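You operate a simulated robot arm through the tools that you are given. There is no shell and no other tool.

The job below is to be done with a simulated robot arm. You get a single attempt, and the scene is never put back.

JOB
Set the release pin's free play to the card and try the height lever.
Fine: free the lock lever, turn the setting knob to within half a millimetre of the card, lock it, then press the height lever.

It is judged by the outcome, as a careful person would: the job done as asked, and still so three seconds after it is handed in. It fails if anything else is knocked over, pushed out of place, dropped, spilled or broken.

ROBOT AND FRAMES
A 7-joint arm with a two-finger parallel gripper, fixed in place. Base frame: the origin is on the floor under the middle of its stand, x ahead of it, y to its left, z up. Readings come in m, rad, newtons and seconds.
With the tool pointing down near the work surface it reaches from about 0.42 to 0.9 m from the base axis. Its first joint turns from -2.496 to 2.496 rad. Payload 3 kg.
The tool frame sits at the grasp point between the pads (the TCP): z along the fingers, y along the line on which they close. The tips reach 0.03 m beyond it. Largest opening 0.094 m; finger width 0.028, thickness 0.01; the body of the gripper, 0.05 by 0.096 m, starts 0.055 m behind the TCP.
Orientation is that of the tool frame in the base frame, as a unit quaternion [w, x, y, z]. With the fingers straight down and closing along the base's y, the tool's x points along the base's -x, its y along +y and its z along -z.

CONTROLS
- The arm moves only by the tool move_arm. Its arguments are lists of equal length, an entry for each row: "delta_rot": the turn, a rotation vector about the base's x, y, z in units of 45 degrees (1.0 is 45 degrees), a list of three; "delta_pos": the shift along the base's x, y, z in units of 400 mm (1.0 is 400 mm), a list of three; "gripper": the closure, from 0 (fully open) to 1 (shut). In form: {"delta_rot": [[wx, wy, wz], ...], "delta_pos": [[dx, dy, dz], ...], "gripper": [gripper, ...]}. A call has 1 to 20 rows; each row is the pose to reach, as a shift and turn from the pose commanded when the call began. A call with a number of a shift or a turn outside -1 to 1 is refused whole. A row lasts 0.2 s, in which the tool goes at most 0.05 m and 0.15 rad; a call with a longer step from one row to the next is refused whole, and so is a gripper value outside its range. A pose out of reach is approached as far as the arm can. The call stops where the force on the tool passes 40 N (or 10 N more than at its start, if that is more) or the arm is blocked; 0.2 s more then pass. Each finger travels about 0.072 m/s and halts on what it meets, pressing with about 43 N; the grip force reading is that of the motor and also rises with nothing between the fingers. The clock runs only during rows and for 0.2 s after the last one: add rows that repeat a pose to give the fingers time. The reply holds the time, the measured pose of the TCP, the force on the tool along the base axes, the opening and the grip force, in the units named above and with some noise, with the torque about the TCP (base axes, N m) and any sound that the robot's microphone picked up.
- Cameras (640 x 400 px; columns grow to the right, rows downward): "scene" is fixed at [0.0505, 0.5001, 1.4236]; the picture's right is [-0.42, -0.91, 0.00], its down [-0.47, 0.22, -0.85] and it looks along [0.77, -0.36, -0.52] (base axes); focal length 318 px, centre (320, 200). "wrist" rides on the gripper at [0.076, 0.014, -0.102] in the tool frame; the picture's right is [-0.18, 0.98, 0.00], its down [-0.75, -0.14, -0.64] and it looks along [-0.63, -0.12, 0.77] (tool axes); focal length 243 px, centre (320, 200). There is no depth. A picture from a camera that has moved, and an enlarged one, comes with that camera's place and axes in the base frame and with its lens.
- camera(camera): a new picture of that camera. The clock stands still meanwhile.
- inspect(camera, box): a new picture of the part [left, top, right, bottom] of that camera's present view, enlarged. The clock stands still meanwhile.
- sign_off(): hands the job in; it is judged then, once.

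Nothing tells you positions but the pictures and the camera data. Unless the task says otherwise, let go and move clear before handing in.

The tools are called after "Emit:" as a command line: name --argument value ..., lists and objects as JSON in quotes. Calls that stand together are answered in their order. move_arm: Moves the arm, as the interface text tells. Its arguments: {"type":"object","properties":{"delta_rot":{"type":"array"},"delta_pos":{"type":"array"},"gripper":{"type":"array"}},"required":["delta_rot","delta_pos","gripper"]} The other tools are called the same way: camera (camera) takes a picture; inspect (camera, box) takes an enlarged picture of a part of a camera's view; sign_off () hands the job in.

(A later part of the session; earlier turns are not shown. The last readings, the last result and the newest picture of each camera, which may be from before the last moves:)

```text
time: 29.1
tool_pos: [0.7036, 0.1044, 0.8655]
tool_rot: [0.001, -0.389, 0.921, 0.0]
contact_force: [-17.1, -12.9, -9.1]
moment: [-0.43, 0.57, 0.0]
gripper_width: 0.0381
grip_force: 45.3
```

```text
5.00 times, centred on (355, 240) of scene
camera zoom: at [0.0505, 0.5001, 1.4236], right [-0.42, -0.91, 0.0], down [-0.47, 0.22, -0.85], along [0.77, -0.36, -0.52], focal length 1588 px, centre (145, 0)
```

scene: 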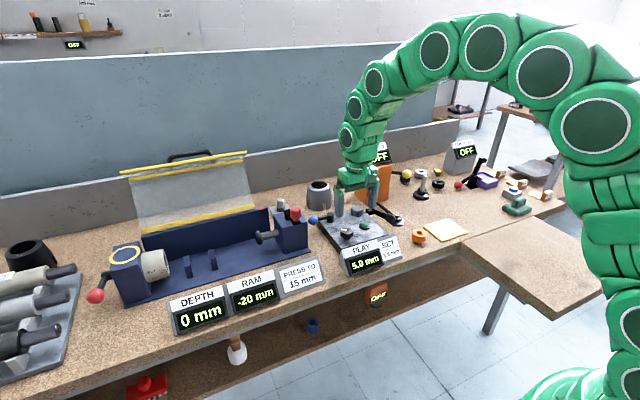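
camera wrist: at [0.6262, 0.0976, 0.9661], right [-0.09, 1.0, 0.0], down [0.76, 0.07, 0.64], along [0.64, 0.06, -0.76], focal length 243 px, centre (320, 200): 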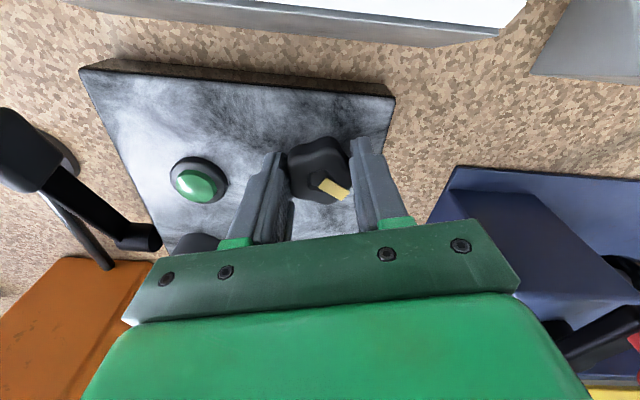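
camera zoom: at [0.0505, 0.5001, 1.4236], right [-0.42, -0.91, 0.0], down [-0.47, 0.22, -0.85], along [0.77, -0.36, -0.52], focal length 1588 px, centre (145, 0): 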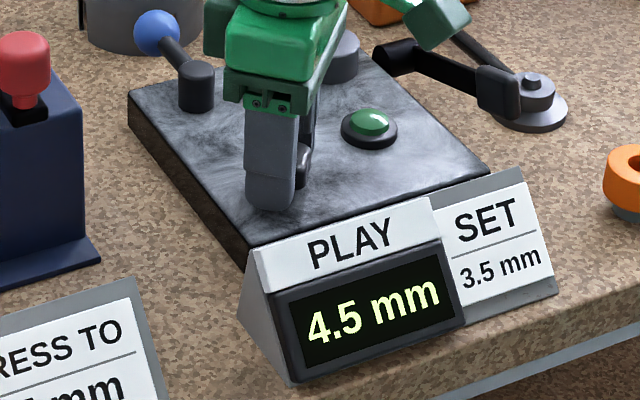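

Turning + works: the display now reads 4.5 mm after the first 15–20° of lost motion. I'll relax the side load slightly and continue + in smaller steps toward 3.5.

Emit:
move_arm --delta_rot '[[0, 0, 0.0], [0, 0, 0.12], [0, 0, 0.24], [0, 0, 0.33], [0, 0, 0.33]]' --delta_pos '[[-0.0025, -0.002, 0], [-0.0025, -0.002, 0], [-0.0025, -0.002, 0], [-0.0025, -0.002, 0], [-0.0025, -0.002, 0]]' --gripper '[0.75, 0.75, 0.75, 0.75, 0.75]'

Emit:
inspect --camera "wrist" --box '[240, 110, 400, 250]'

Emit:
inspect --camera "scene" --box '[310, 200, 400, 280]'

```text
time: 29.7
tool_pos: [0.7051, 0.1043, 0.8655]
tool_rot: [0.002, -0.413, 0.911, 0.0]
contact_force: [9.2, 3.0, -13.5]
moment: [0.32, -0.58, 0.02]
gripper_width: 0.038
grip_force: 44.4
stopped in row 2: the force on the tool passed its limit at 43 N (the readings are from after the stop); the commanded pose is now the measured one
```

```text
2.86 times, centred on (320, 180) of wrist
camera zoom: at [0.6426, 0.0559, 0.9671], right [-0.62, 0.78, 0.0], down [0.6, 0.47, 0.65], along [0.51, 0.4, -0.76], focal length 693 px, centre (320, 257)
```

zoom: 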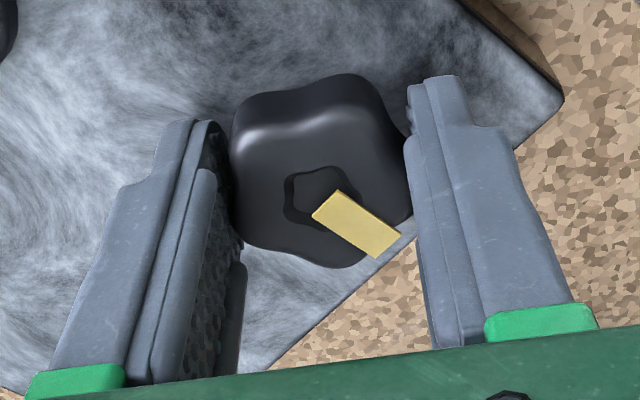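

```text
5.00 times, centred on (355, 240) of scene
camera zoom: at [0.0505, 0.5001, 1.4236], right [-0.42, -0.91, 0.0], down [-0.47, 0.22, -0.85], along [0.77, -0.36, -0.52], focal length 1588 px, centre (145, 0)
```

zoom: 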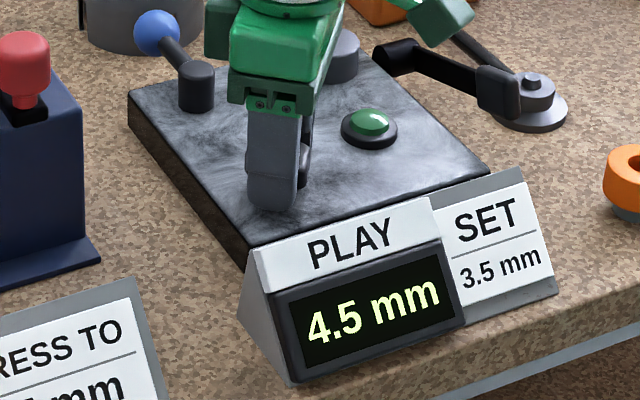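

I had the sense of the force reading reversed, so that shift made the side load worse. The display holds at 4.5. I'll correct the centre the other way and continue + slowly.

Emit:
move_arm --delta_rot '[[0, 0, 0.0], [0, 0, 0.1], [0, 0, 0.2], [0, 0, 0.2]]' --delta_pos '[[-0.0008, 0, 0.001], [-0.0008, 0, 0.001], [-0.0008, 0, 0.001], [-0.0008, 0, 0.001]]' --gripper '[0.75, 0.75, 0.75, 0.75]'

Emit:
inspect --camera "scene" --box '[310, 200, 400, 280]'

```text
time: 30.7
tool_pos: [0.7043, 0.1042, 0.8648]
tool_rot: [0.003, -0.485, 0.875, 0.0]
contact_force: [23.4, 0.5, -20.1]
moment: [-0.32, -0.25, -0.03]
gripper_width: 0.0379
grip_force: 45.2
```

```text
5.00 times, centred on (355, 240) of scene
camera zoom: at [0.0505, 0.5001, 1.4236], right [-0.42, -0.91, 0.0], down [-0.47, 0.22, -0.85], along [0.77, -0.36, -0.52], focal length 1588 px, centre (145, 0)
```

zoom: 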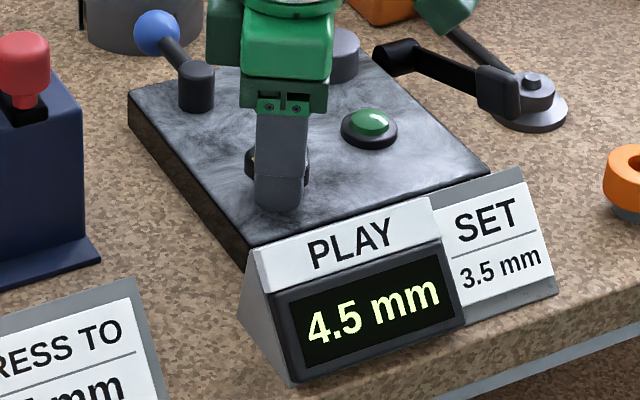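

Still 4.5 mm at about 58°, so the display may move in 0.5 mm steps. From the numbers, the arm is stiff (roughly 50–60 N/mm), so I'll correct only by fractions of a millimetre and keep turning +.

Emit:
move_arm --delta_rot '[[0, 0, 0.0], [0, 0, 0.1], [0, 0, 0.2], [0, 0, 0.2]]' --delta_pos '[[0.001, 0, -0.002], [0.001, 0, -0.002], [0.001, 0, -0.002], [0.001, 0, -0.002]]' --gripper '[0.75, 0.75, 0.75, 0.75]'

Emit:
inspect --camera "scene" --box '[310, 200, 400, 280]'

Emit:
inspect --camera "wrist" --box '[240, 110, 400, 250]'

```text
time: 31.7
tool_pos: [0.7046, 0.1044, 0.8648]
tool_rot: [0.005, -0.552, 0.834, 0.0]
contact_force: [27.9, 10.5, 3.1]
moment: [1.22, -0.65, -0.01]
gripper_width: 0.0381
grip_force: 45.0
```

```text
5.00 times, centred on (355, 240) of scene
camera zoom: at [0.0505, 0.5001, 1.4236], right [-0.42, -0.91, 0.0], down [-0.47, 0.22, -0.85], along [0.77, -0.36, -0.52], focal length 1588 px, centre (145, 0)
```

zoom: 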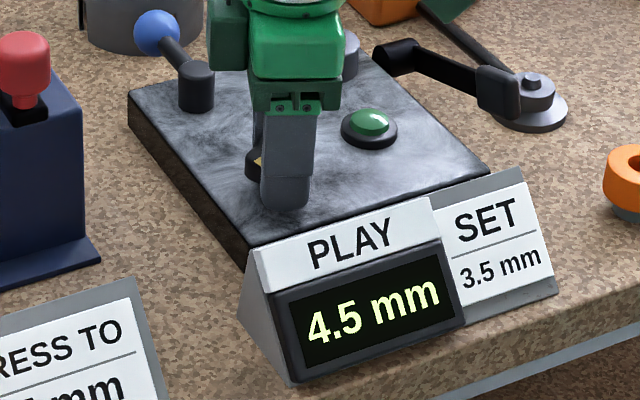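

```text
2.86 times, centred on (320, 180) of wrist
camera zoom: at [0.6605, 0.0389, 0.967], right [-0.83, 0.55, 0.0], down [0.42, 0.64, 0.65], along [0.36, 0.54, -0.76], focal length 693 px, centre (320, 257)
```

zoom: 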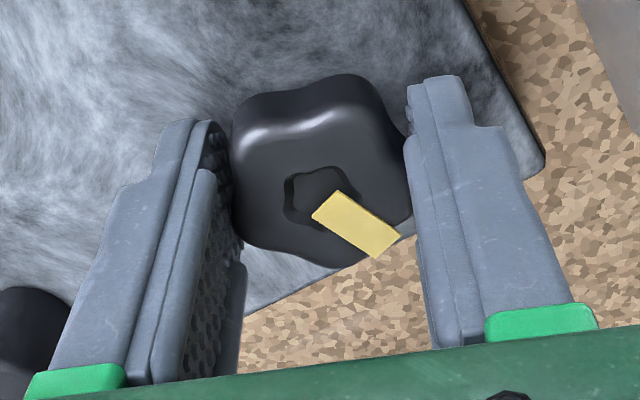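

The knob is still following at about 67° and the reading is 4.5 mm. I'll ease the side load by half a millimetre and continue.

Emit:
move_arm --delta_rot '[[0, 0, 0.0], [0, 0, 0.1], [0, 0, 0.2], [0, 0, 0.25], [0, 0, 0.25]]' --delta_pos '[[0.0015, 0.0008, 0], [0.0015, 0.0008, 0], [0.0015, 0.0008, 0], [0.0015, 0.0008, 0], [0.0015, 0.0008, 0]]' --gripper '[0.75, 0.75, 0.75, 0.75, 0.75]'

Emit:
inspect --camera "scene" --box '[310, 200, 400, 280]'

```text
time: 32.9
tool_pos: [0.7051, 0.1041, 0.8656]
tool_rot: [0.002, -0.631, 0.776, 0.0]
contact_force: [25.9, 12.8, 3.4]
moment: [0.45, -0.42, 0.01]
gripper_width: 0.0379
grip_force: 44.5
```

```text
5.00 times, centred on (355, 240) of scene
camera zoom: at [0.0505, 0.5001, 1.4236], right [-0.42, -0.91, 0.0], down [-0.47, 0.22, -0.85], along [0.77, -0.36, -0.52], focal length 1588 px, centre (145, 0)
```

zoom: 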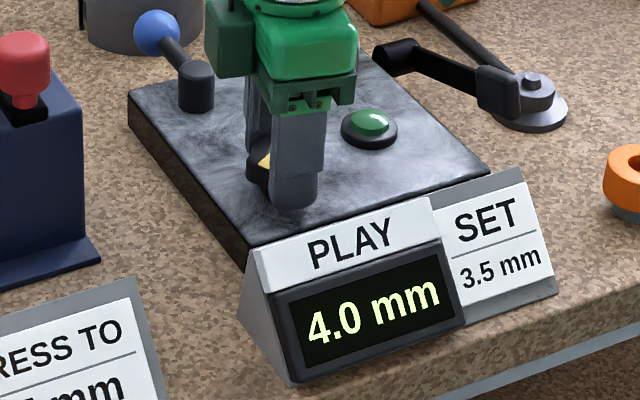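

The display has now dropped to 4.0 mm at about 78°, which fits 0.5 mm steps roughly every 48°. The knob has five-fold symmetry, so I'll open, turn the gripper back 72° and regrip before going on.

Emit:
move_arm --delta_rot '[[0, 0, 0], [0, 0, 0], [0, 0, -0.16], [0, 0, -0.32], [0, 0, -0.48], [0, 0, -0.64], [0, 0, -0.8], [0, 0, -0.8]]' --delta_pos '[[0, 0, 0], [-0.002, 0, 0], [-0.004, 0.001, 0.001], [-0.004, 0.001, 0.001], [-0.004, 0.001, 0.001], [-0.004, 0.001, 0.001], [-0.004, 0.001, 0.001], [-0.004, 0.001, 0.001]]' --gripper '[0.4, 0.25, 0.25, 0.25, 0.25, 0.25, 0.25, 0.25]'

Emit:
move_arm --delta_rot '[[0, 0, -0.16], [0, 0, -0.32], [0, 0, -0.48], [0, 0, -0.64], [0, 0, -0.8], [0, 0, -0.8]]' --delta_pos '[[0, 0, 0], [0, 0, 0], [0, 0, 0], [0, 0, 0], [0, 0, 0], [0, 0, 0]]' --gripper '[0.25, 0.25, 0.25, 0.25, 0.25, 0.25]'

Emit:
inspect --camera "scene" --box '[310, 200, 400, 280]'

Emit:
inspect --camera "wrist" --box '[240, 110, 400, 250]'

```text
time: 34.7
tool_pos: [0.7035, 0.1058, 0.8652]
tool_rot: [0.004, -0.36, 0.933, -0.001]
contact_force: [-0.5, -0.2, 0.5]
moment: [0.02, -0.01, 0.03]
gripper_width: 0.0702
grip_force: 0.0
```

```text
time: 36.1
tool_pos: [0.7047, 0.1051, 0.8651]
tool_rot: [0.003, -0.053, 0.999, -0.001]
contact_force: [0.0, -0.1, 0.7]
moment: [0.05, 0.0, -0.02]
gripper_width: 0.0709
grip_force: 0.0
```

```text
5.00 times, centred on (355, 240) of scene
camera zoom: at [0.0505, 0.5001, 1.4236], right [-0.42, -0.91, 0.0], down [-0.47, 0.22, -0.85], along [0.77, -0.36, -0.52], focal length 1588 px, centre (145, 0)
```

zoom: 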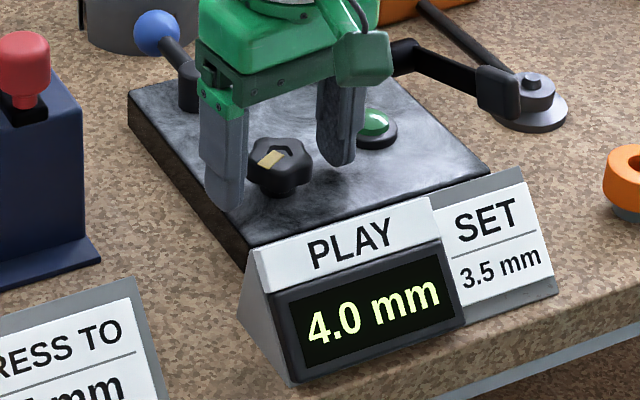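

```text
2.86 times, centred on (320, 180) of wrist
camera zoom: at [0.6254, 0.1107, 0.9675], right [0.08, 1.0, 0.0], down [0.76, -0.06, 0.65], along [0.64, -0.05, -0.76], focal length 693 px, centre (320, 257)
```

zoom: 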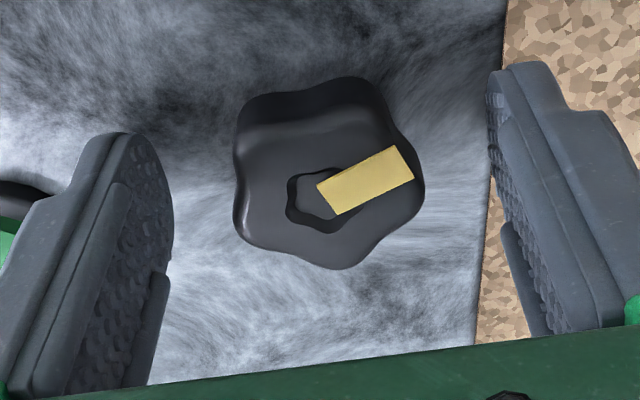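

The 4.0 mm setting held, and a lobe is again lined up with the fingers. I'll regrip and check the side forces before turning.

Emit:
move_arm --delta_rot '[[0, 0, 0], [0, 0, 0], [0, 0, 0], [0, 0, 0], [0, 0, 0], [0, 0, 0.1], [0, 0, 0.2], [0, 0, 0.2]]' --delta_pos '[[0, 0, 0], [0, 0, 0], [0, 0, 0], [0, 0, 0], [0, 0, 0], [0, 0, 0], [0, 0, 0], [0, 0, 0]]' --gripper '[0.4, 0.55, 0.65, 0.72, 0.75, 0.75, 0.75, 0.75]'

Emit:
inspect --camera "scene" --box '[310, 200, 400, 280]'

```text
time: 37.9
tool_pos: [0.7041, 0.1051, 0.8654]
tool_rot: [0.004, -0.133, 0.991, -0.003]
contact_force: [5.1, -10.5, 12.8]
moment: [-0.42, 0.02, -0.03]
gripper_width: 0.0379
grip_force: 45.0
```

```text
5.00 times, centred on (355, 240) of scene
camera zoom: at [0.0505, 0.5001, 1.4236], right [-0.42, -0.91, 0.0], down [-0.47, 0.22, -0.85], along [0.77, -0.36, -0.52], focal length 1588 px, centre (145, 0)
```

zoom: 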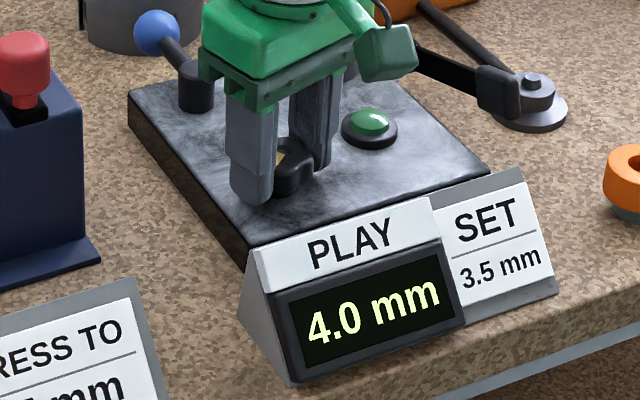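

Grip is good with modest loads at about 87° of knob turn, reading 4.0 mm. I'll continue + by about 25°.

Emit:
move_arm --delta_rot '[[0, 0, 0.11], [0, 0, 0.22], [0, 0, 0.33], [0, 0, 0.44], [0, 0, 0.55], [0, 0, 0.55]]' --delta_pos '[[0, -0.0005, -0.001], [0, -0.0005, -0.001], [0, -0.0005, -0.001], [0, -0.0005, -0.001], [0, -0.0005, -0.001], [0, -0.0005, -0.001]]' --gripper '[0.75, 0.75, 0.75, 0.75, 0.75, 0.75]'

Emit:
inspect --camera "scene" --box '[310, 200, 400, 280]'

```text
time: 39.0
tool_pos: [0.7027, 0.1049, 0.8656]
tool_rot: [0.004, -0.326, 0.945, -0.001]
contact_force: [7.6, -0.7, -6.9]
moment: [0.27, -0.33, -0.05]
gripper_width: 0.038
grip_force: 45.0
stopped in row 5: the force on the tool passed its limit at 41 N (the readings are from after the stop); the commanded pose is now the measured one
```

```text
5.00 times, centred on (355, 240) of scene
camera zoom: at [0.0505, 0.5001, 1.4236], right [-0.42, -0.91, 0.0], down [-0.47, 0.22, -0.85], along [0.77, -0.36, -0.52], focal length 1588 px, centre (145, 0)
```

zoom: 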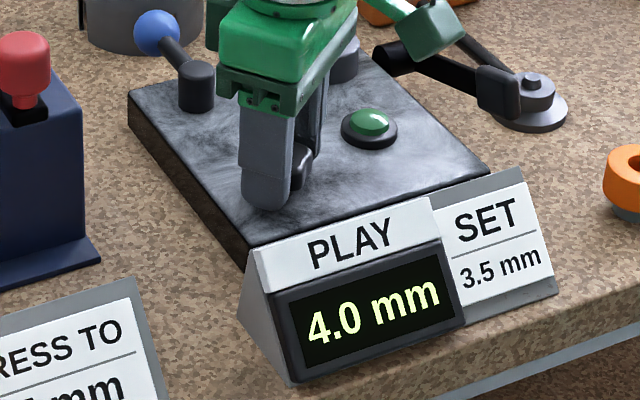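

The load limit stopped me at about 110°, and it has relaxed again now. The reading is 4.0 mm and I'll continue in smaller steps.

Emit:
move_arm --delta_rot '[[0, 0, 0.1], [0, 0, 0.2], [0, 0, 0.3], [0, 0, 0.3]]' --delta_pos '[[0.0003, 0, 0], [0.0006, 0, 0], [0.0009, 0, 0], [0.0009, 0, 0]]' --gripper '[0.75, 0.75, 0.75, 0.75]'

Emit:
inspect --camera "scene" --box '[310, 200, 400, 280]'

Emit:
inspect --camera "wrist" --box '[240, 110, 400, 250]'

```text
time: 40.0
tool_pos: [0.7031, 0.1044, 0.8652]
tool_rot: [0.002, -0.435, 0.9, -0.001]
contact_force: [3.9, -3.7, -6.7]
moment: [0.5, 0.06, -0.01]
gripper_width: 0.0381
grip_force: 44.9
```

```text
5.00 times, centred on (355, 240) of scene
camera zoom: at [0.0505, 0.5001, 1.4236], right [-0.42, -0.91, 0.0], down [-0.47, 0.22, -0.85], along [0.77, -0.36, -0.52], focal length 1588 px, centre (145, 0)
```

zoom: 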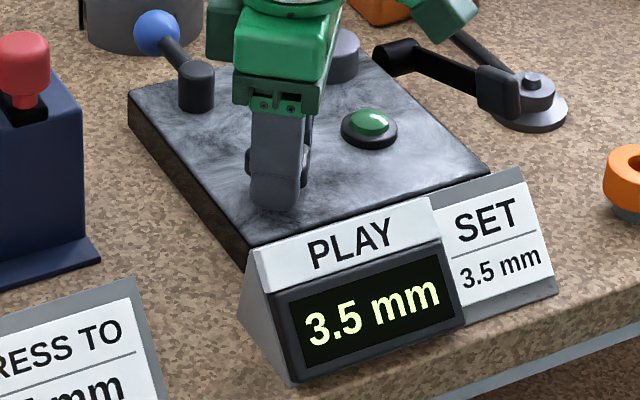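

```text
2.86 times, centred on (320, 180) of wrist
camera zoom: at [0.6444, 0.0525, 0.9673], right [-0.66, 0.76, 0.0], down [0.57, 0.5, 0.65], along [0.49, 0.42, -0.76], focal length 693 px, centre (320, 257)
```

zoom: 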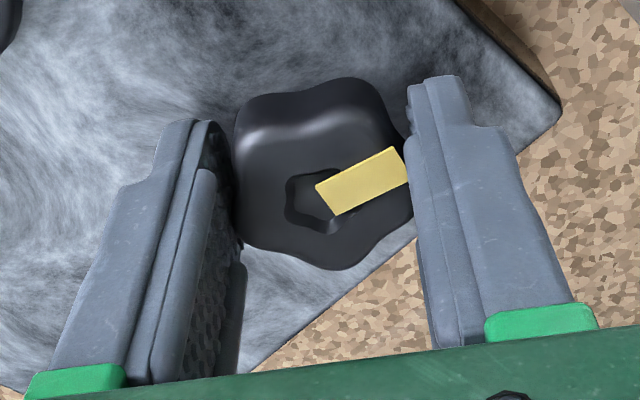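

The display now reads 3.5 mm at about 124°, just past the switch-over from 4.0. The band should be about 45–48° wide, so I'll turn another ~15° to sit near its middle.

Emit:
move_arm --delta_rot '[[0, 0, 0.1], [0, 0, 0.2], [0, 0, 0.33], [0, 0, 0.33]]' --delta_pos '[[0.0003, 0, 0], [0.0006, 0, 0], [0.0009, 0, 0], [0.0009, 0, 0]]' --gripper '[0.75, 0.75, 0.75, 0.75]'

Emit:
inspect --camera "scene" --box '[310, 200, 400, 280]'

Emit:
inspect --camera "wrist" --box '[240, 110, 400, 250]'

```text
time: 41.0
tool_pos: [0.7037, 0.1035, 0.8657]
tool_rot: [0.003, -0.548, 0.837, 0.0]
contact_force: [12.3, -35.4, -14.8]
moment: [-0.71, 0.33, -0.03]
gripper_width: 0.038
grip_force: 45.1
```

```text
5.00 times, centred on (355, 240) of scene
camera zoom: at [0.0505, 0.5001, 1.4236], right [-0.42, -0.91, 0.0], down [-0.47, 0.22, -0.85], along [0.77, -0.36, -0.52], focal length 1588 px, centre (145, 0)
```

zoom: 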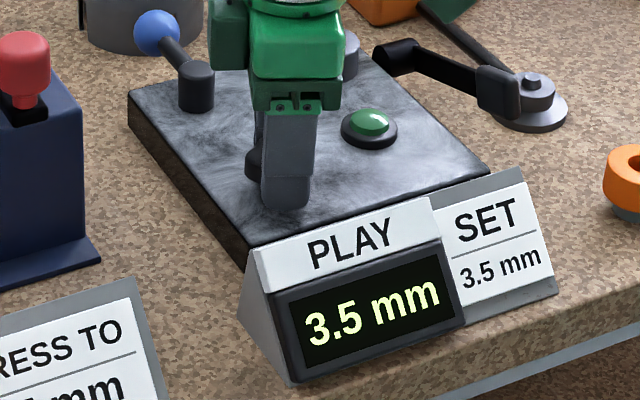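

```text
2.86 times, centred on (320, 180) of wrist
camera zoom: at [0.6596, 0.0389, 0.9674], right [-0.83, 0.56, 0.0], down [0.43, 0.63, 0.65], along [0.37, 0.53, -0.76], focal length 693 px, centre (320, 257)
```

zoom: 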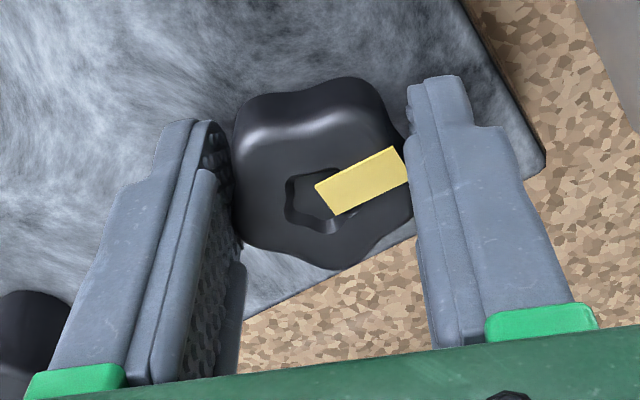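

The knob is now near the middle of the 3.5 mm band (about 138°), with the display steady at 3.5. I'll ease the side load, release the knob, rise clear, and turn the gripper back for the lock lever.

Emit:
move_arm --delta_rot '[[0, 0, 0], [0, 0, 0], [0, 0, 0], [0, 0, 0], [0, 0, 0], [0, 0, 0], [0, 0, -0.16], [0, 0, -0.32], [0, 0, -0.48], [0, 0, -0.64], [0, 0, -0.64]]' --delta_pos '[[0.0003, -0.001, 0], [0.0005, -0.0015, 0], [0.0005, -0.0015, 0], [0.0005, -0.0015, 0], [0.0005, -0.0015, 0.1], [0.0005, -0.0015, 0.2], [0.0005, -0.0015, 0.28], [0.0005, -0.0015, 0.28], [0.0005, -0.0015, 0.28], [0.0005, -0.0015, 0.28], [0.0005, -0.0015, 0.28]]' --gripper '[0.75, 0.6, 0.4, 0.2, 0.1, 0, 0, 0, 0, 0, 0]'

Emit:
inspect --camera "scene" --box '[270, 170, 430, 290]'

Emit:
camera --camera "wrist"

```text
time: 43.4
tool_pos: [0.7041, 0.1035, 0.9782]
tool_rot: [0.004, -0.322, 0.947, -0.002]
contact_force: [0.6, -0.2, -0.5]
moment: [0.0, -0.02, 0.01]
gripper_width: 0.0939
grip_force: 0.1
```

```text
3.33 times, centred on (350, 230) of scene
camera zoom: at [0.0505, 0.5001, 1.4236], right [-0.42, -0.91, 0.0], down [-0.47, 0.22, -0.85], along [0.77, -0.36, -0.52], focal length 1058 px, centre (220, 100)
```

zoom: 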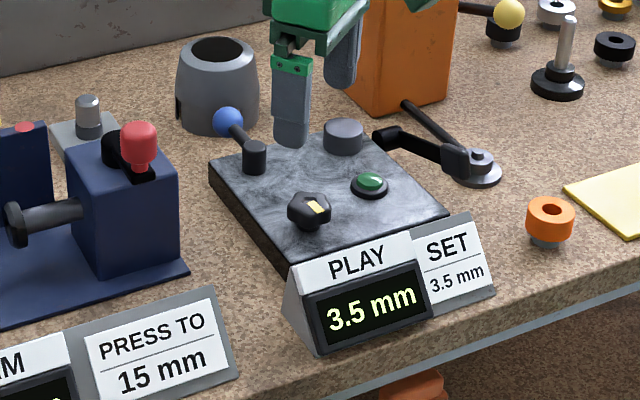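

```text
taken
camera wrist: at [0.6348, 0.0686, 1.0798], right [-0.45, 0.89, 0.0], down [0.68, 0.35, 0.65], along [0.58, 0.29, -0.76], focal length 243 px, centre (320, 200)
```

wrist: 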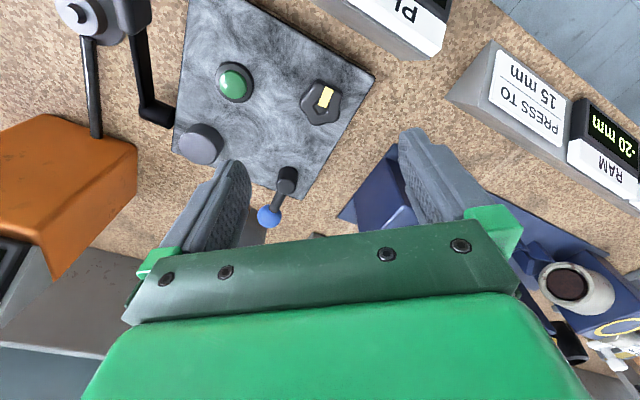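

The setting holds at 3.5 mm with the knob released. The lock lever's ball is at about (0.867, 0.109, 0.845), so I'll square up the gripper, move over it and come down with the ball between the open fingers.

Emit:
move_arm --delta_rot '[[0, 0, -0.14], [0, 0, -0.28], [0, 0, -0.42], [0, 0, -0.56], [0, 0, -0.7], [0, 0, -0.83], [0, 0, -0.83]]' --delta_pos '[[0.07, 0.002, 0], [0.14, 0.004, 0], [0.21, 0.007, 0], [0.28, 0.01, 0], [0.35, 0.012, 0], [0.4085, 0.0143, 0], [0.4085, 0.0143, 0]]' --gripper '[0, 0, 0, 0, 0, 0, 0]'

Emit:
camera --camera "wrist"

```text
time: 45.0
tool_pos: [0.8676, 0.1104, 0.9787]
tool_rot: [0.002, 0.0, 1.0, -0.003]
contact_force: [0.3, -0.2, 0.0]
moment: [-0.05, 0.02, -0.02]
gripper_width: 0.0939
grip_force: 0.0
```

```text
taken
camera wrist: at [0.7907, 0.1254, 1.0808], right [0.18, 0.98, 0.0], down [0.75, -0.14, 0.65], along [0.64, -0.12, -0.76], focal length 243 px, centre (320, 200)
```

wrist: 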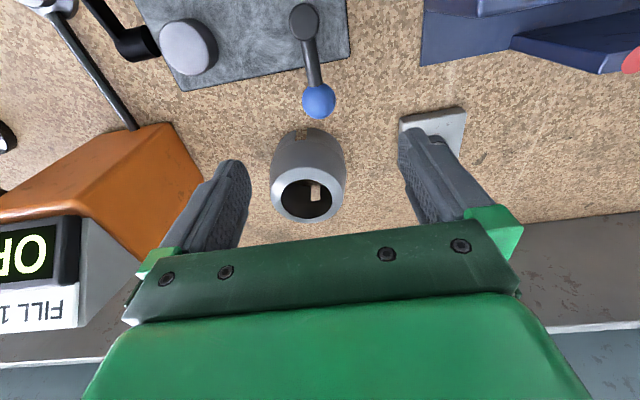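

The ball is right below, between the open fingers. I'll lower and close to the loose straddle, then start the swing back.

Emit:
move_arm --delta_rot '[[0, 0, 0], [0, 0, 0], [0, 0, 0], [0, 0, 0], [0, 0, 0], [0, 0, 0], [0, 0, 0], [0, 0, 0]]' --delta_pos '[[0, 0, -0.08], [0, 0, -0.16], [0, 0, -0.24], [0, 0, -0.2925], [0, 0, -0.2925], [0, 0, -0.2925], [0, 0, -0.2925], [0, 0, -0.2925]]' --gripper '[0, 0, 0, 0, 0.46, 0.46, 0.46, 0.46]'

Emit:
camera --camera "wrist"

```text
time: 46.8
tool_pos: [0.8686, 0.1083, 0.861]
tool_rot: [0.003, -0.002, 1.0, -0.003]
contact_force: [0.3, 0.6, -0.4]
moment: [0.01, 0.02, -0.01]
gripper_width: 0.0506
grip_force: 0.0
```

```text
taken
camera wrist: at [0.7918, 0.1229, 0.9618], right [0.18, 0.98, 0.0], down [0.75, -0.14, 0.65], along [0.64, -0.12, -0.76], focal length 243 px, centre (320, 200)
```

wrist: 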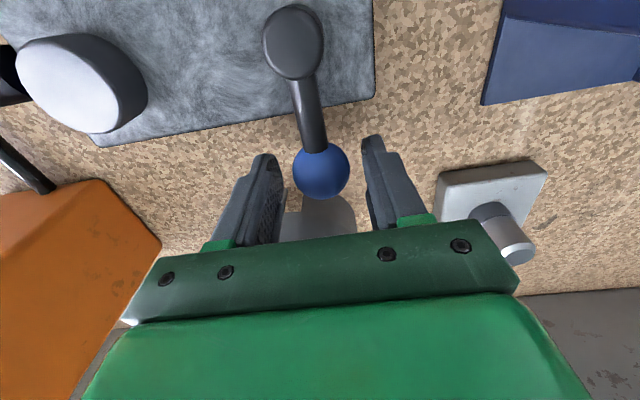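

The ball is loosely straddled. I'll swing the lock lever back along its arc, first from pointing +x to about 45°.

Emit:
move_arm --delta_rot '[[0, 0, 0], [0, 0, 0.11], [0, 0, 0.22], [0, 0, 0.33], [0, 0, 0.44], [0, 0, 0.55], [0, 0, 0.66], [0, 0, 0.78], [0, 0, 0.89], [0, 0, 1.0], [0, 0, 1.0]]' --delta_pos '[[0.0025, 0.0213, 0], [-0.0003, 0.0348, 0], [-0.0043, 0.0478, 0], [-0.0093, 0.0605, 0], [-0.0155, 0.0728, 0], [-0.0225, 0.0845, 0], [-0.0308, 0.0955, 0], [-0.0398, 0.1058, 0], [-0.0498, 0.115, 0], [-0.0605, 0.1235, 0], [-0.0605, 0.1235, 0]]' --gripper '[0.46, 0.46, 0.46, 0.46, 0.46, 0.46, 0.46, 0.46, 0.46, 0.46, 0.46]'

Emit:
camera --camera "wrist"

Emit:
inspect --camera "scene" --box '[270, 170, 430, 290]'

```text
time: 49.2
tool_pos: [0.842, 0.1585, 0.8613]
tool_rot: [0.003, -0.384, 0.923, -0.001]
contact_force: [-0.2, 0.1, -0.3]
moment: [-0.01, 0.02, 0.01]
gripper_width: 0.0506
grip_force: 0.2
```

```text
taken
camera wrist: at [0.7775, 0.1144, 0.9635], right [-0.57, 0.82, 0.0], down [0.63, 0.44, 0.65], along [0.53, 0.37, -0.76], focal length 243 px, centre (320, 200)
```

wrist: 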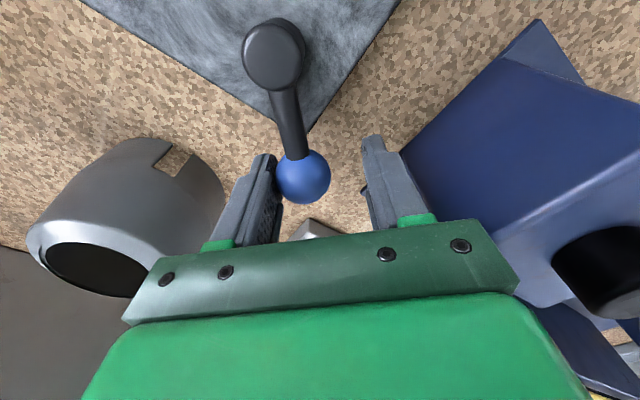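

```text
3.33 times, centred on (350, 230) of scene
camera zoom: at [0.0505, 0.5001, 1.4236], right [-0.42, -0.91, 0.0], down [-0.47, 0.22, -0.85], along [0.77, -0.36, -0.52], focal length 1058 px, centre (220, 100)
```

zoom: 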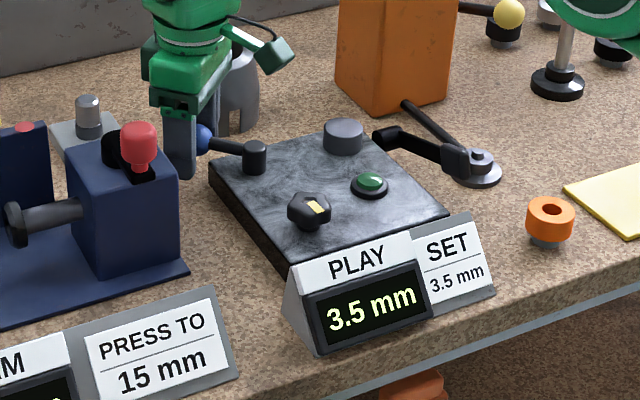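

The lever follows with hardly any force and the setting holds at 3.5 mm. I'll bring it the rest of the way back to its original +y position.

Emit:
move_arm --delta_rot '[[0, 0, 0.11], [0, 0, 0.22], [0, 0, 0.33], [0, 0, 0.44], [0, 0, 0.55], [0, 0, 0.66], [0, 0, 0.78], [0, 0, 0.89], [0, 0, 1.0], [0, 0, 1.0]]' --delta_pos '[[-0.0115, 0.0075, 0], [-0.0235, 0.014, 0], [-0.0363, 0.0195, 0], [-0.0493, 0.0238, 0], [-0.0625, 0.027, 0], [-0.076, 0.029, 0], [-0.0898, 0.0298, 0], [-0.1035, 0.0293, 0], [-0.117, 0.0278, 0], [-0.117, 0.0278, 0]]' --gripper '[0.46, 0.46, 0.46, 0.46, 0.46, 0.46, 0.46, 0.46, 0.46, 0.46]'

Emit:
camera --camera "wrist"

Emit:
inspect --camera "scene" --box '[270, 170, 430, 290]'

```text
time: 51.4
tool_pos: [0.7969, 0.171, 0.8604]
tool_rot: [-0.004, 0.71, -0.705, 0.0]
contact_force: [-0.1, 0.3, 1.0]
moment: [0.0, 0.0, 0.0]
gripper_width: 0.0509
grip_force: 0.0
```

```text
taken
camera wrist: at [0.7824, 0.0936, 0.9627], right [-0.98, 0.18, 0.0], down [0.13, 0.75, 0.65], along [0.12, 0.64, -0.76], focal length 243 px, centre (320, 200)
```

wrist: 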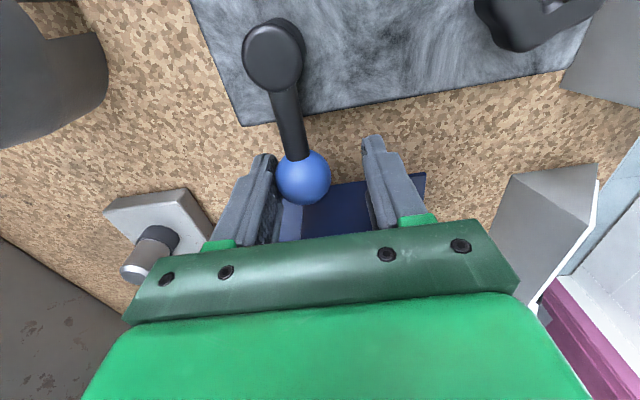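

```text
3.33 times, centred on (350, 230) of scene
camera zoom: at [0.0505, 0.5001, 1.4236], right [-0.42, -0.91, 0.0], down [-0.47, 0.22, -0.85], along [0.77, -0.36, -0.52], focal length 1058 px, centre (220, 100)
```

zoom: 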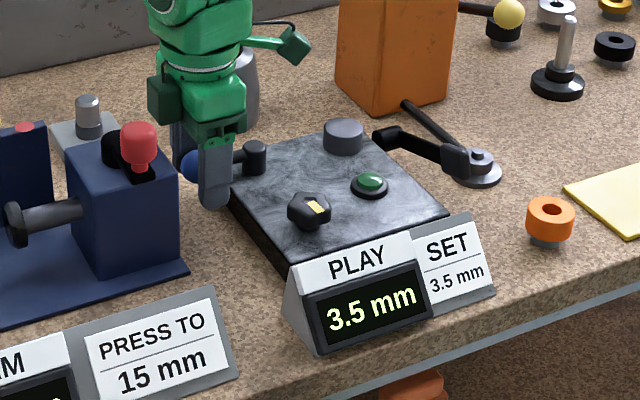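

The ball is nearly at its starting position (about x=0.808). I'll nudge it a few millimetres further toward -x to make sure it's against its locked stop.

Emit:
move_arm --delta_rot '[[0, 0, 0], [0, 0, 0], [0, 0, 0], [0, 0, 0]]' --delta_pos '[[-0.004, 0, 0], [-0.008, 0, 0], [-0.01, 0, 0], [-0.01, 0, 0]]' --gripper '[0.46, 0.46, 0.46, 0.46]'

Emit:
camera --camera "wrist"

```text
time: 52.4
tool_pos: [0.7919, 0.1713, 0.8608]
tool_rot: [-0.004, 0.708, -0.706, -0.001]
contact_force: [7.5, 2.4, 3.4]
moment: [0.03, -0.17, 0.06]
gripper_width: 0.0549
grip_force: 3.7
```

```text
taken
camera wrist: at [0.7783, 0.0931, 0.9632], right [-0.98, 0.18, 0.0], down [0.13, 0.75, 0.65], along [0.12, 0.64, -0.76], focal length 243 px, centre (320, 200)
```

wrist: 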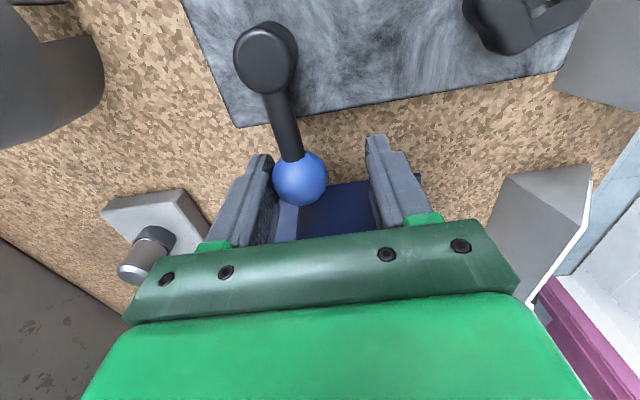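

Resistance is rising (7.5 N, the finger pushed back 4 mm), so it is at the locked stop. I'll press slightly more to seat it, then back off, open and rise clear.

Emit:
move_arm --delta_rot '[[0, 0, 0], [0, 0, 0], [0, 0, 0], [0, 0, 0], [0, 0, 0], [0, 0, 0], [0, 0, 0], [0, 0, 0], [0, 0, 0], [0, 0, 0]]' --delta_pos '[[-0.004, 0, 0], [-0.006, 0, 0], [-0.006, 0, 0], [0.01, 0, 0], [0.03, 0, 0], [0.03, 0, 0], [0.03, 0, 0.1], [0.03, 0, 0.2], [0.03, 0, 0.3], [0.03, 0, 0.3]]' --gripper '[0.46, 0.46, 0.46, 0.46, 0.4, 0.1, 0, 0, 0, 0]'

Emit:
camera --camera "wrist"

Emit:
inspect --camera "scene" --box '[270, 170, 430, 290]'

```text
time: 54.6
tool_pos: [0.805, 0.1699, 0.9828]
tool_rot: [-0.005, 0.708, -0.706, -0.001]
contact_force: [0.2, -1.2, -0.1]
moment: [-0.01, 0.0, 0.01]
gripper_width: 0.0941
grip_force: 0.1
```

```text
taken
camera wrist: at [0.791, 0.0926, 1.0848], right [-0.98, 0.18, 0.0], down [0.14, 0.75, 0.65], along [0.12, 0.64, -0.76], focal length 243 px, centre (320, 200)
```

wrist: 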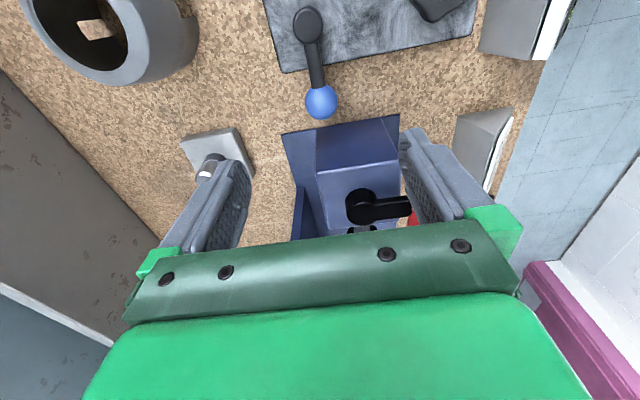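

```text
3.33 times, centred on (350, 230) of scene
camera zoom: at [0.0505, 0.5001, 1.4236], right [-0.42, -0.91, 0.0], down [-0.47, 0.22, -0.85], along [0.77, -0.36, -0.52], focal length 1058 px, centre (220, 100)
```

zoom: 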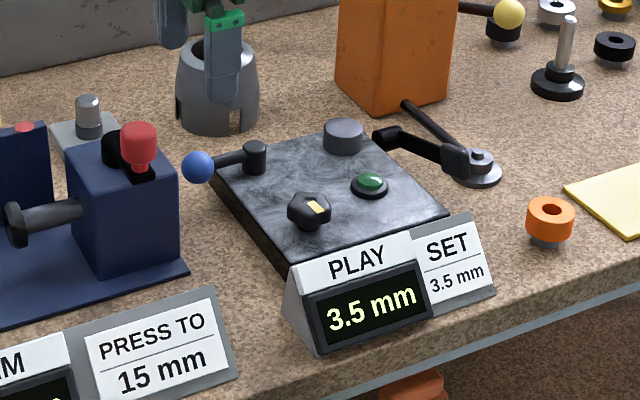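

The lock lever is back exactly where it started and the display reads 3.5 mm, matching the card. Next I'll move over toward the height lever on the other side, squaring the gripper up on the way.

Emit:
move_arm --delta_rot '[[0, 0, -0.15], [0, 0, -0.3], [0, 0, -0.45], [0, 0, -0.6], [0, 0, -0.75], [0, 0, -0.9], [0, 0, -1.0]]' --delta_pos '[[-0.022, -0.036, 0], [-0.044, -0.072, 0], [-0.066, -0.108, 0], [-0.088, -0.144, 0], [-0.11, -0.18, 0], [-0.133, -0.215, 0], [-0.155, -0.25, 0]]' --gripper '[0, 0, 0, 0, 0, 0, 0]'

Emit:
move_arm --delta_rot '[[0, 0, -0.15], [0, 0, -0.3], [0, 0, -0.45], [0, 0, -0.6], [0, 0, -0.75], [0, 0, -0.9], [0, 0, -1.0], [0, 0, -1.0]]' --delta_pos '[[-0.022, -0.036, 0], [-0.044, -0.072, 0], [-0.066, -0.108, 0], [-0.088, -0.144, 0], [-0.11, -0.18, 0], [-0.133, -0.215, 0], [-0.155, -0.25, 0], [-0.155, -0.25, 0]]' --gripper '[0, 0, 0, 0, 0, 0, 0, 0]'

Emit:
camera --camera "wrist"

Emit:
inspect --camera "wrist" --box '[220, 80, 420, 240]'

Emit:
inspect --camera "scene" --box '[330, 180, 430, 260]'

```text
time: 56.2
tool_pos: [0.7422, 0.0699, 0.9816]
tool_rot: [0.004, -0.384, 0.924, -0.001]
contact_force: [0.6, -0.8, -0.1]
moment: [0.01, 0.01, 0.02]
gripper_width: 0.0938
grip_force: 0.0
```

```text
time: 58.0
tool_pos: [0.6797, -0.03, 0.9802]
tool_rot: [0.003, -0.001, 1.0, -0.002]
contact_force: [0.0, 0.1, -0.6]
moment: [-0.02, 0.01, -0.03]
gripper_width: 0.0943
grip_force: 0.1
```

```text
taken
camera wrist: at [0.6026, -0.0155, 1.0813], right [0.18, 0.98, 0.0], down [0.75, -0.14, 0.65], along [0.64, -0.12, -0.76], focal length 243 px, centre (320, 200)
```

wrist: 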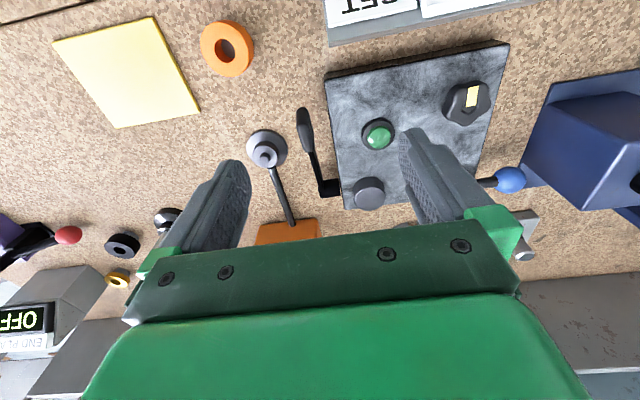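

```text
2.50 times, centred on (320, 160) of wrist
camera zoom: at [0.6026, -0.0155, 1.0813], right [0.18, 0.98, 0.0], down [0.75, -0.14, 0.65], along [0.64, -0.12, -0.76], focal length 606 px, centre (320, 300)
```

zoom: 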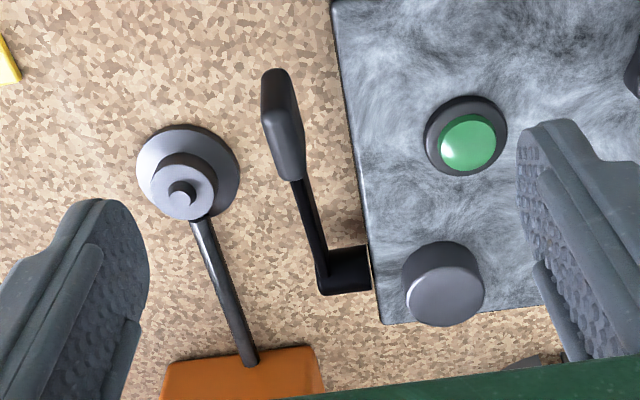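

```text
5.00 times, centred on (380, 220) of scene
camera zoom: at [0.0505, 0.5001, 1.4236], right [-0.42, -0.91, 0.0], down [-0.47, 0.22, -0.85], along [0.77, -0.36, -0.52], focal length 1588 px, centre (20, 100)
```

zoom: 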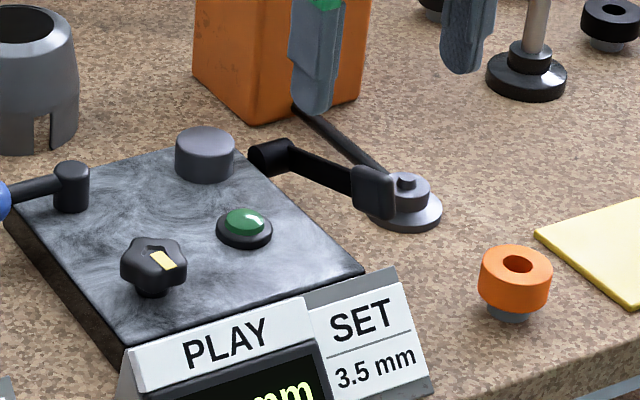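

The height lever pivots at the plate's side near (0.805, -0.04, 0.82), and its paddle rises toward me to about (0.68–0.73, -0.048, 0.86). I'll close the fingers and hover just above the paddle to check the alignment.

Emit:
move_arm --delta_rot '[[0, 0, 0], [0, 0, 0], [0, 0, 0], [0, 0, 0], [0, 0, 0], [0, 0, 0], [0, 0, 0]]' --delta_pos '[[0.0425, -0.051, 0], [0.0425, -0.051, 0], [0.0425, -0.051, 0], [0.0425, -0.051, 0], [0.0425, -0.051, -0.07], [0.0425, -0.051, -0.139], [0.0425, -0.051, -0.139]]' --gripper '[0.3, 0.6, 0.9, 1.0, 1.0, 1.0, 1.0]'

Emit:
camera --camera "wrist"

Emit:
inspect --camera "scene" --box '[330, 170, 430, 260]'

```text
time: 59.6
tool_pos: [0.6977, -0.0465, 0.9247]
tool_rot: [0.003, -0.001, 1.0, -0.003]
contact_force: [0.8, -0.1, -0.4]
moment: [-0.03, 0.0, 0.03]
gripper_width: 0.0001
grip_force: 32.9
```

```text
taken
camera wrist: at [0.6211, -0.0338, 1.0266], right [0.18, 0.98, 0.0], down [0.75, -0.14, 0.65], along [0.64, -0.12, -0.76], focal length 243 px, centre (320, 200)
```

wrist: 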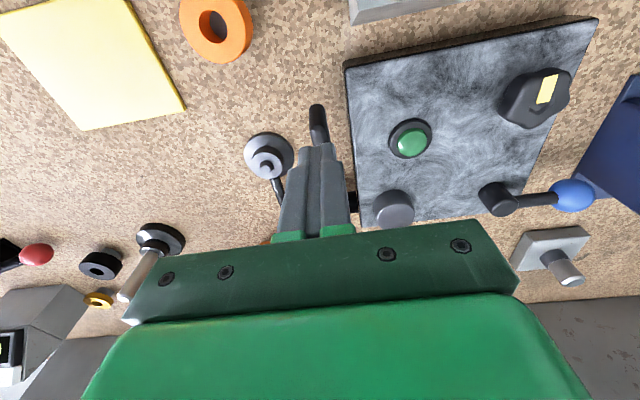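

```text
4.44 times, centred on (380, 215) of scene
camera zoom: at [0.0505, 0.5001, 1.4236], right [-0.42, -0.91, 0.0], down [-0.47, 0.22, -0.85], along [0.77, -0.36, -0.52], focal length 1411 px, centre (53, 133)
```

zoom: 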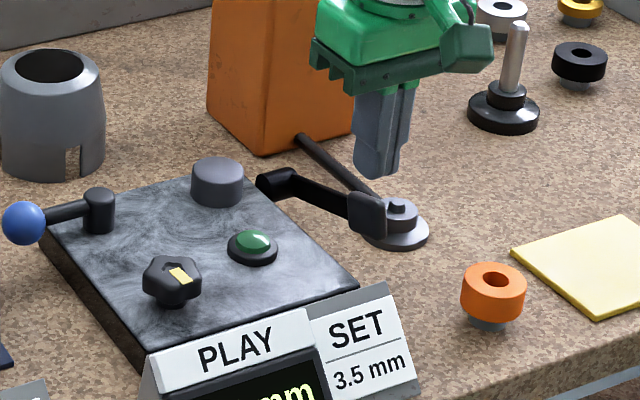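

The closed fingertips are directly over the paddle (centre about (0.695, -0.046, 0.86)). I'll press straight down slowly in 2–3 mm steps and watch the force.

Emit:
move_arm --delta_rot '[[0, 0, 0], [0, 0, 0], [0, 0, 0], [0, 0, 0], [0, 0, 0], [0, 0, 0], [0, 0, 0], [0, 0, 0]]' --delta_pos '[[-0.002, 0.004, -0.015], [-0.002, 0.004, -0.03], [-0.002, 0.004, -0.04], [-0.002, 0.004, -0.05], [-0.002, 0.004, -0.06], [-0.002, 0.004, -0.07], [-0.002, 0.004, -0.08], [-0.002, 0.004, -0.08]]' --gripper '[1, 1, 1, 1, 1, 1, 1, 1]'

Emit:
camera --camera "wrist"

Emit:
inspect --camera "scene" --box '[330, 170, 430, 260]'

```text
time: 61.4
tool_pos: [0.697, -0.0491, 0.894]
tool_rot: [0.005, -0.001, 1.0, -0.003]
contact_force: [1.5, -1.4, 2.9]
moment: [0.0, -0.02, 0.01]
gripper_width: 0.0
grip_force: 33.3
```

```text
taken
camera wrist: at [0.6203, -0.0345, 0.9956], right [0.18, 0.98, 0.0], down [0.75, -0.14, 0.65], along [0.64, -0.12, -0.76], focal length 243 px, centre (320, 200)
```

wrist: 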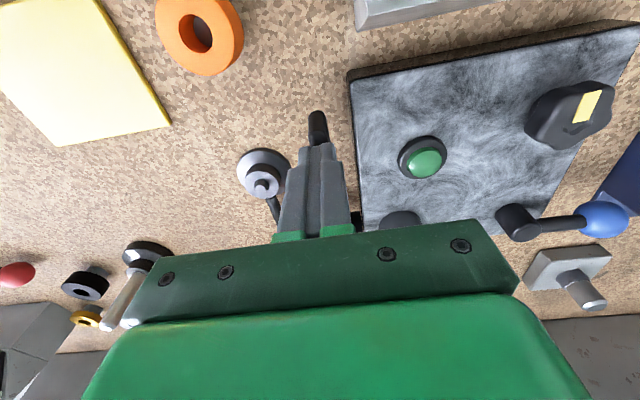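

```text
4.44 times, centred on (380, 215) of scene
camera zoom: at [0.0505, 0.5001, 1.4236], right [-0.42, -0.91, 0.0], down [-0.47, 0.22, -0.85], along [0.77, -0.36, -0.52], focal length 1411 px, centre (53, 133)
```

zoom: 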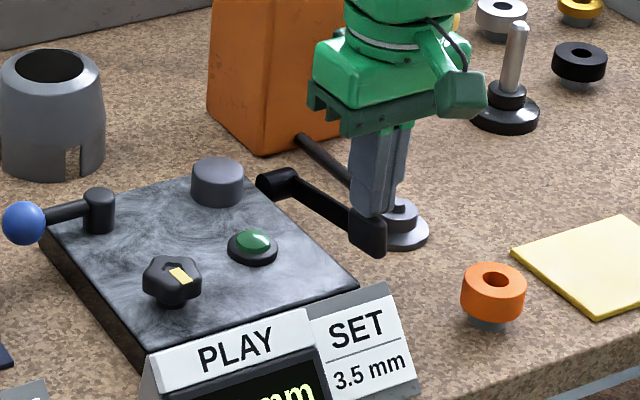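

The paddle is moving down with about 3 N of resistance. I'll keep pressing in small steps and look for a response or an end stop.

Emit:
move_arm --delta_rot '[[0, 0, 0], [0, 0, 0], [0, 0, 0], [0, 0, 0], [0, 0, 0], [0, 0, 0]]' --delta_pos '[[0, 0, -0.008], [0, 0, -0.016], [0, 0, -0.024], [0, 0, -0.032], [0, 0, -0.04], [0, 0, -0.04]]' --gripper '[1, 1, 1, 1, 1, 1]'

Emit:
inspect --camera "scene" --box '[330, 170, 430, 260]'

Emit:
camera --camera "wrist"

```text
time: 62.8
tool_pos: [0.6972, -0.0494, 0.8773]
tool_rot: [0.003, -0.002, 1.0, -0.003]
contact_force: [-4.2, 0.7, 5.1]
moment: [0.05, 0.19, 0.03]
gripper_width: 0.0001
grip_force: 33.1
```

```text
4.44 times, centred on (380, 215) of scene
camera zoom: at [0.0505, 0.5001, 1.4236], right [-0.42, -0.91, 0.0], down [-0.47, 0.22, -0.85], along [0.77, -0.36, -0.52], focal length 1411 px, centre (53, 133)
```

zoom: 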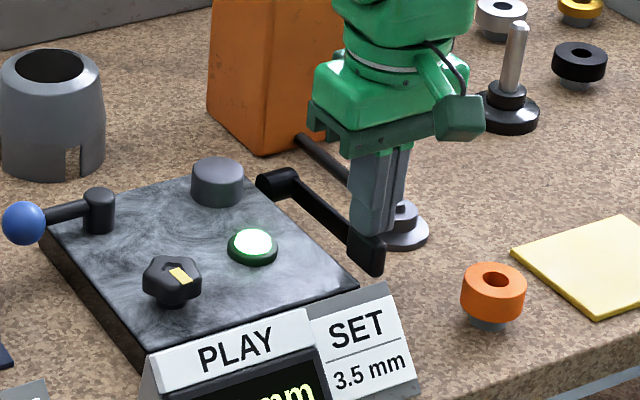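

```text
taken
camera wrist: at [0.6197, -0.0359, 0.9793], right [0.18, 0.98, 0.0], down [0.75, -0.14, 0.65], along [0.64, -0.12, -0.76], focal length 243 px, centre (320, 200)
```

wrist: 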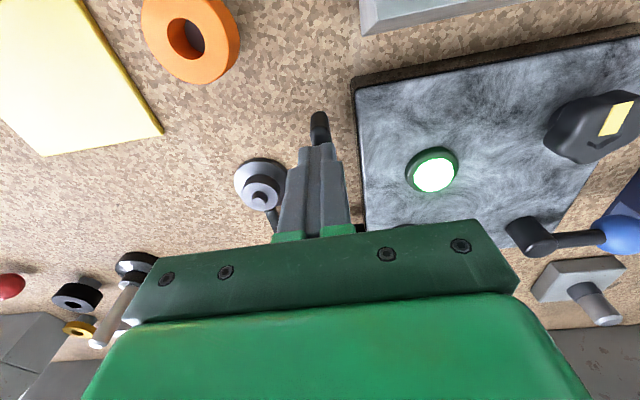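

The green lamp came on as the lever went down, so it works. I'll hold it there briefly with a slight extra press to make the try definite, then check again.

Emit:
move_arm --delta_rot '[[0, 0, 0], [0, 0, 0], [0, 0, 0], [0, 0, 0], [0, 0, 0]]' --delta_pos '[[0, 0, -0.004], [0, 0, -0.008], [0, 0, -0.008], [0, 0, -0.008], [0, 0, -0.008]]' --gripper '[1, 1, 1, 1, 1]'

Emit:
inspect --camera "scene" --box '[270, 170, 430, 290]'

```text
time: 64.0
tool_pos: [0.6973, -0.049, 0.873]
tool_rot: [0.003, -0.002, 1.0, -0.003]
contact_force: [-2.6, 1.4, 6.9]
moment: [0.03, -0.02, 0.02]
gripper_width: 0.0001
grip_force: 32.8
```

```text
3.33 times, centred on (350, 230) of scene
camera zoom: at [0.0505, 0.5001, 1.4236], right [-0.42, -0.91, 0.0], down [-0.47, 0.22, -0.85], along [0.77, -0.36, -0.52], focal length 1058 px, centre (220, 100)
```

zoom: 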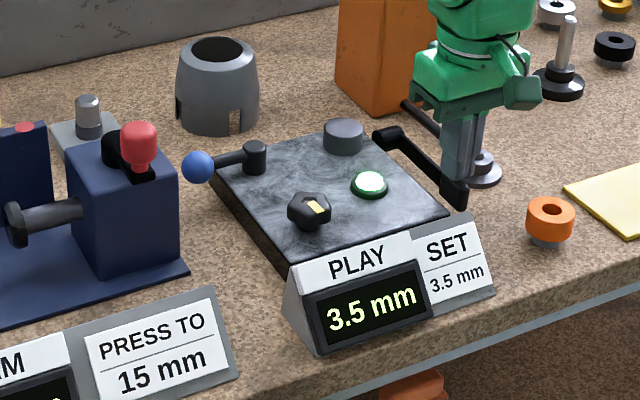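

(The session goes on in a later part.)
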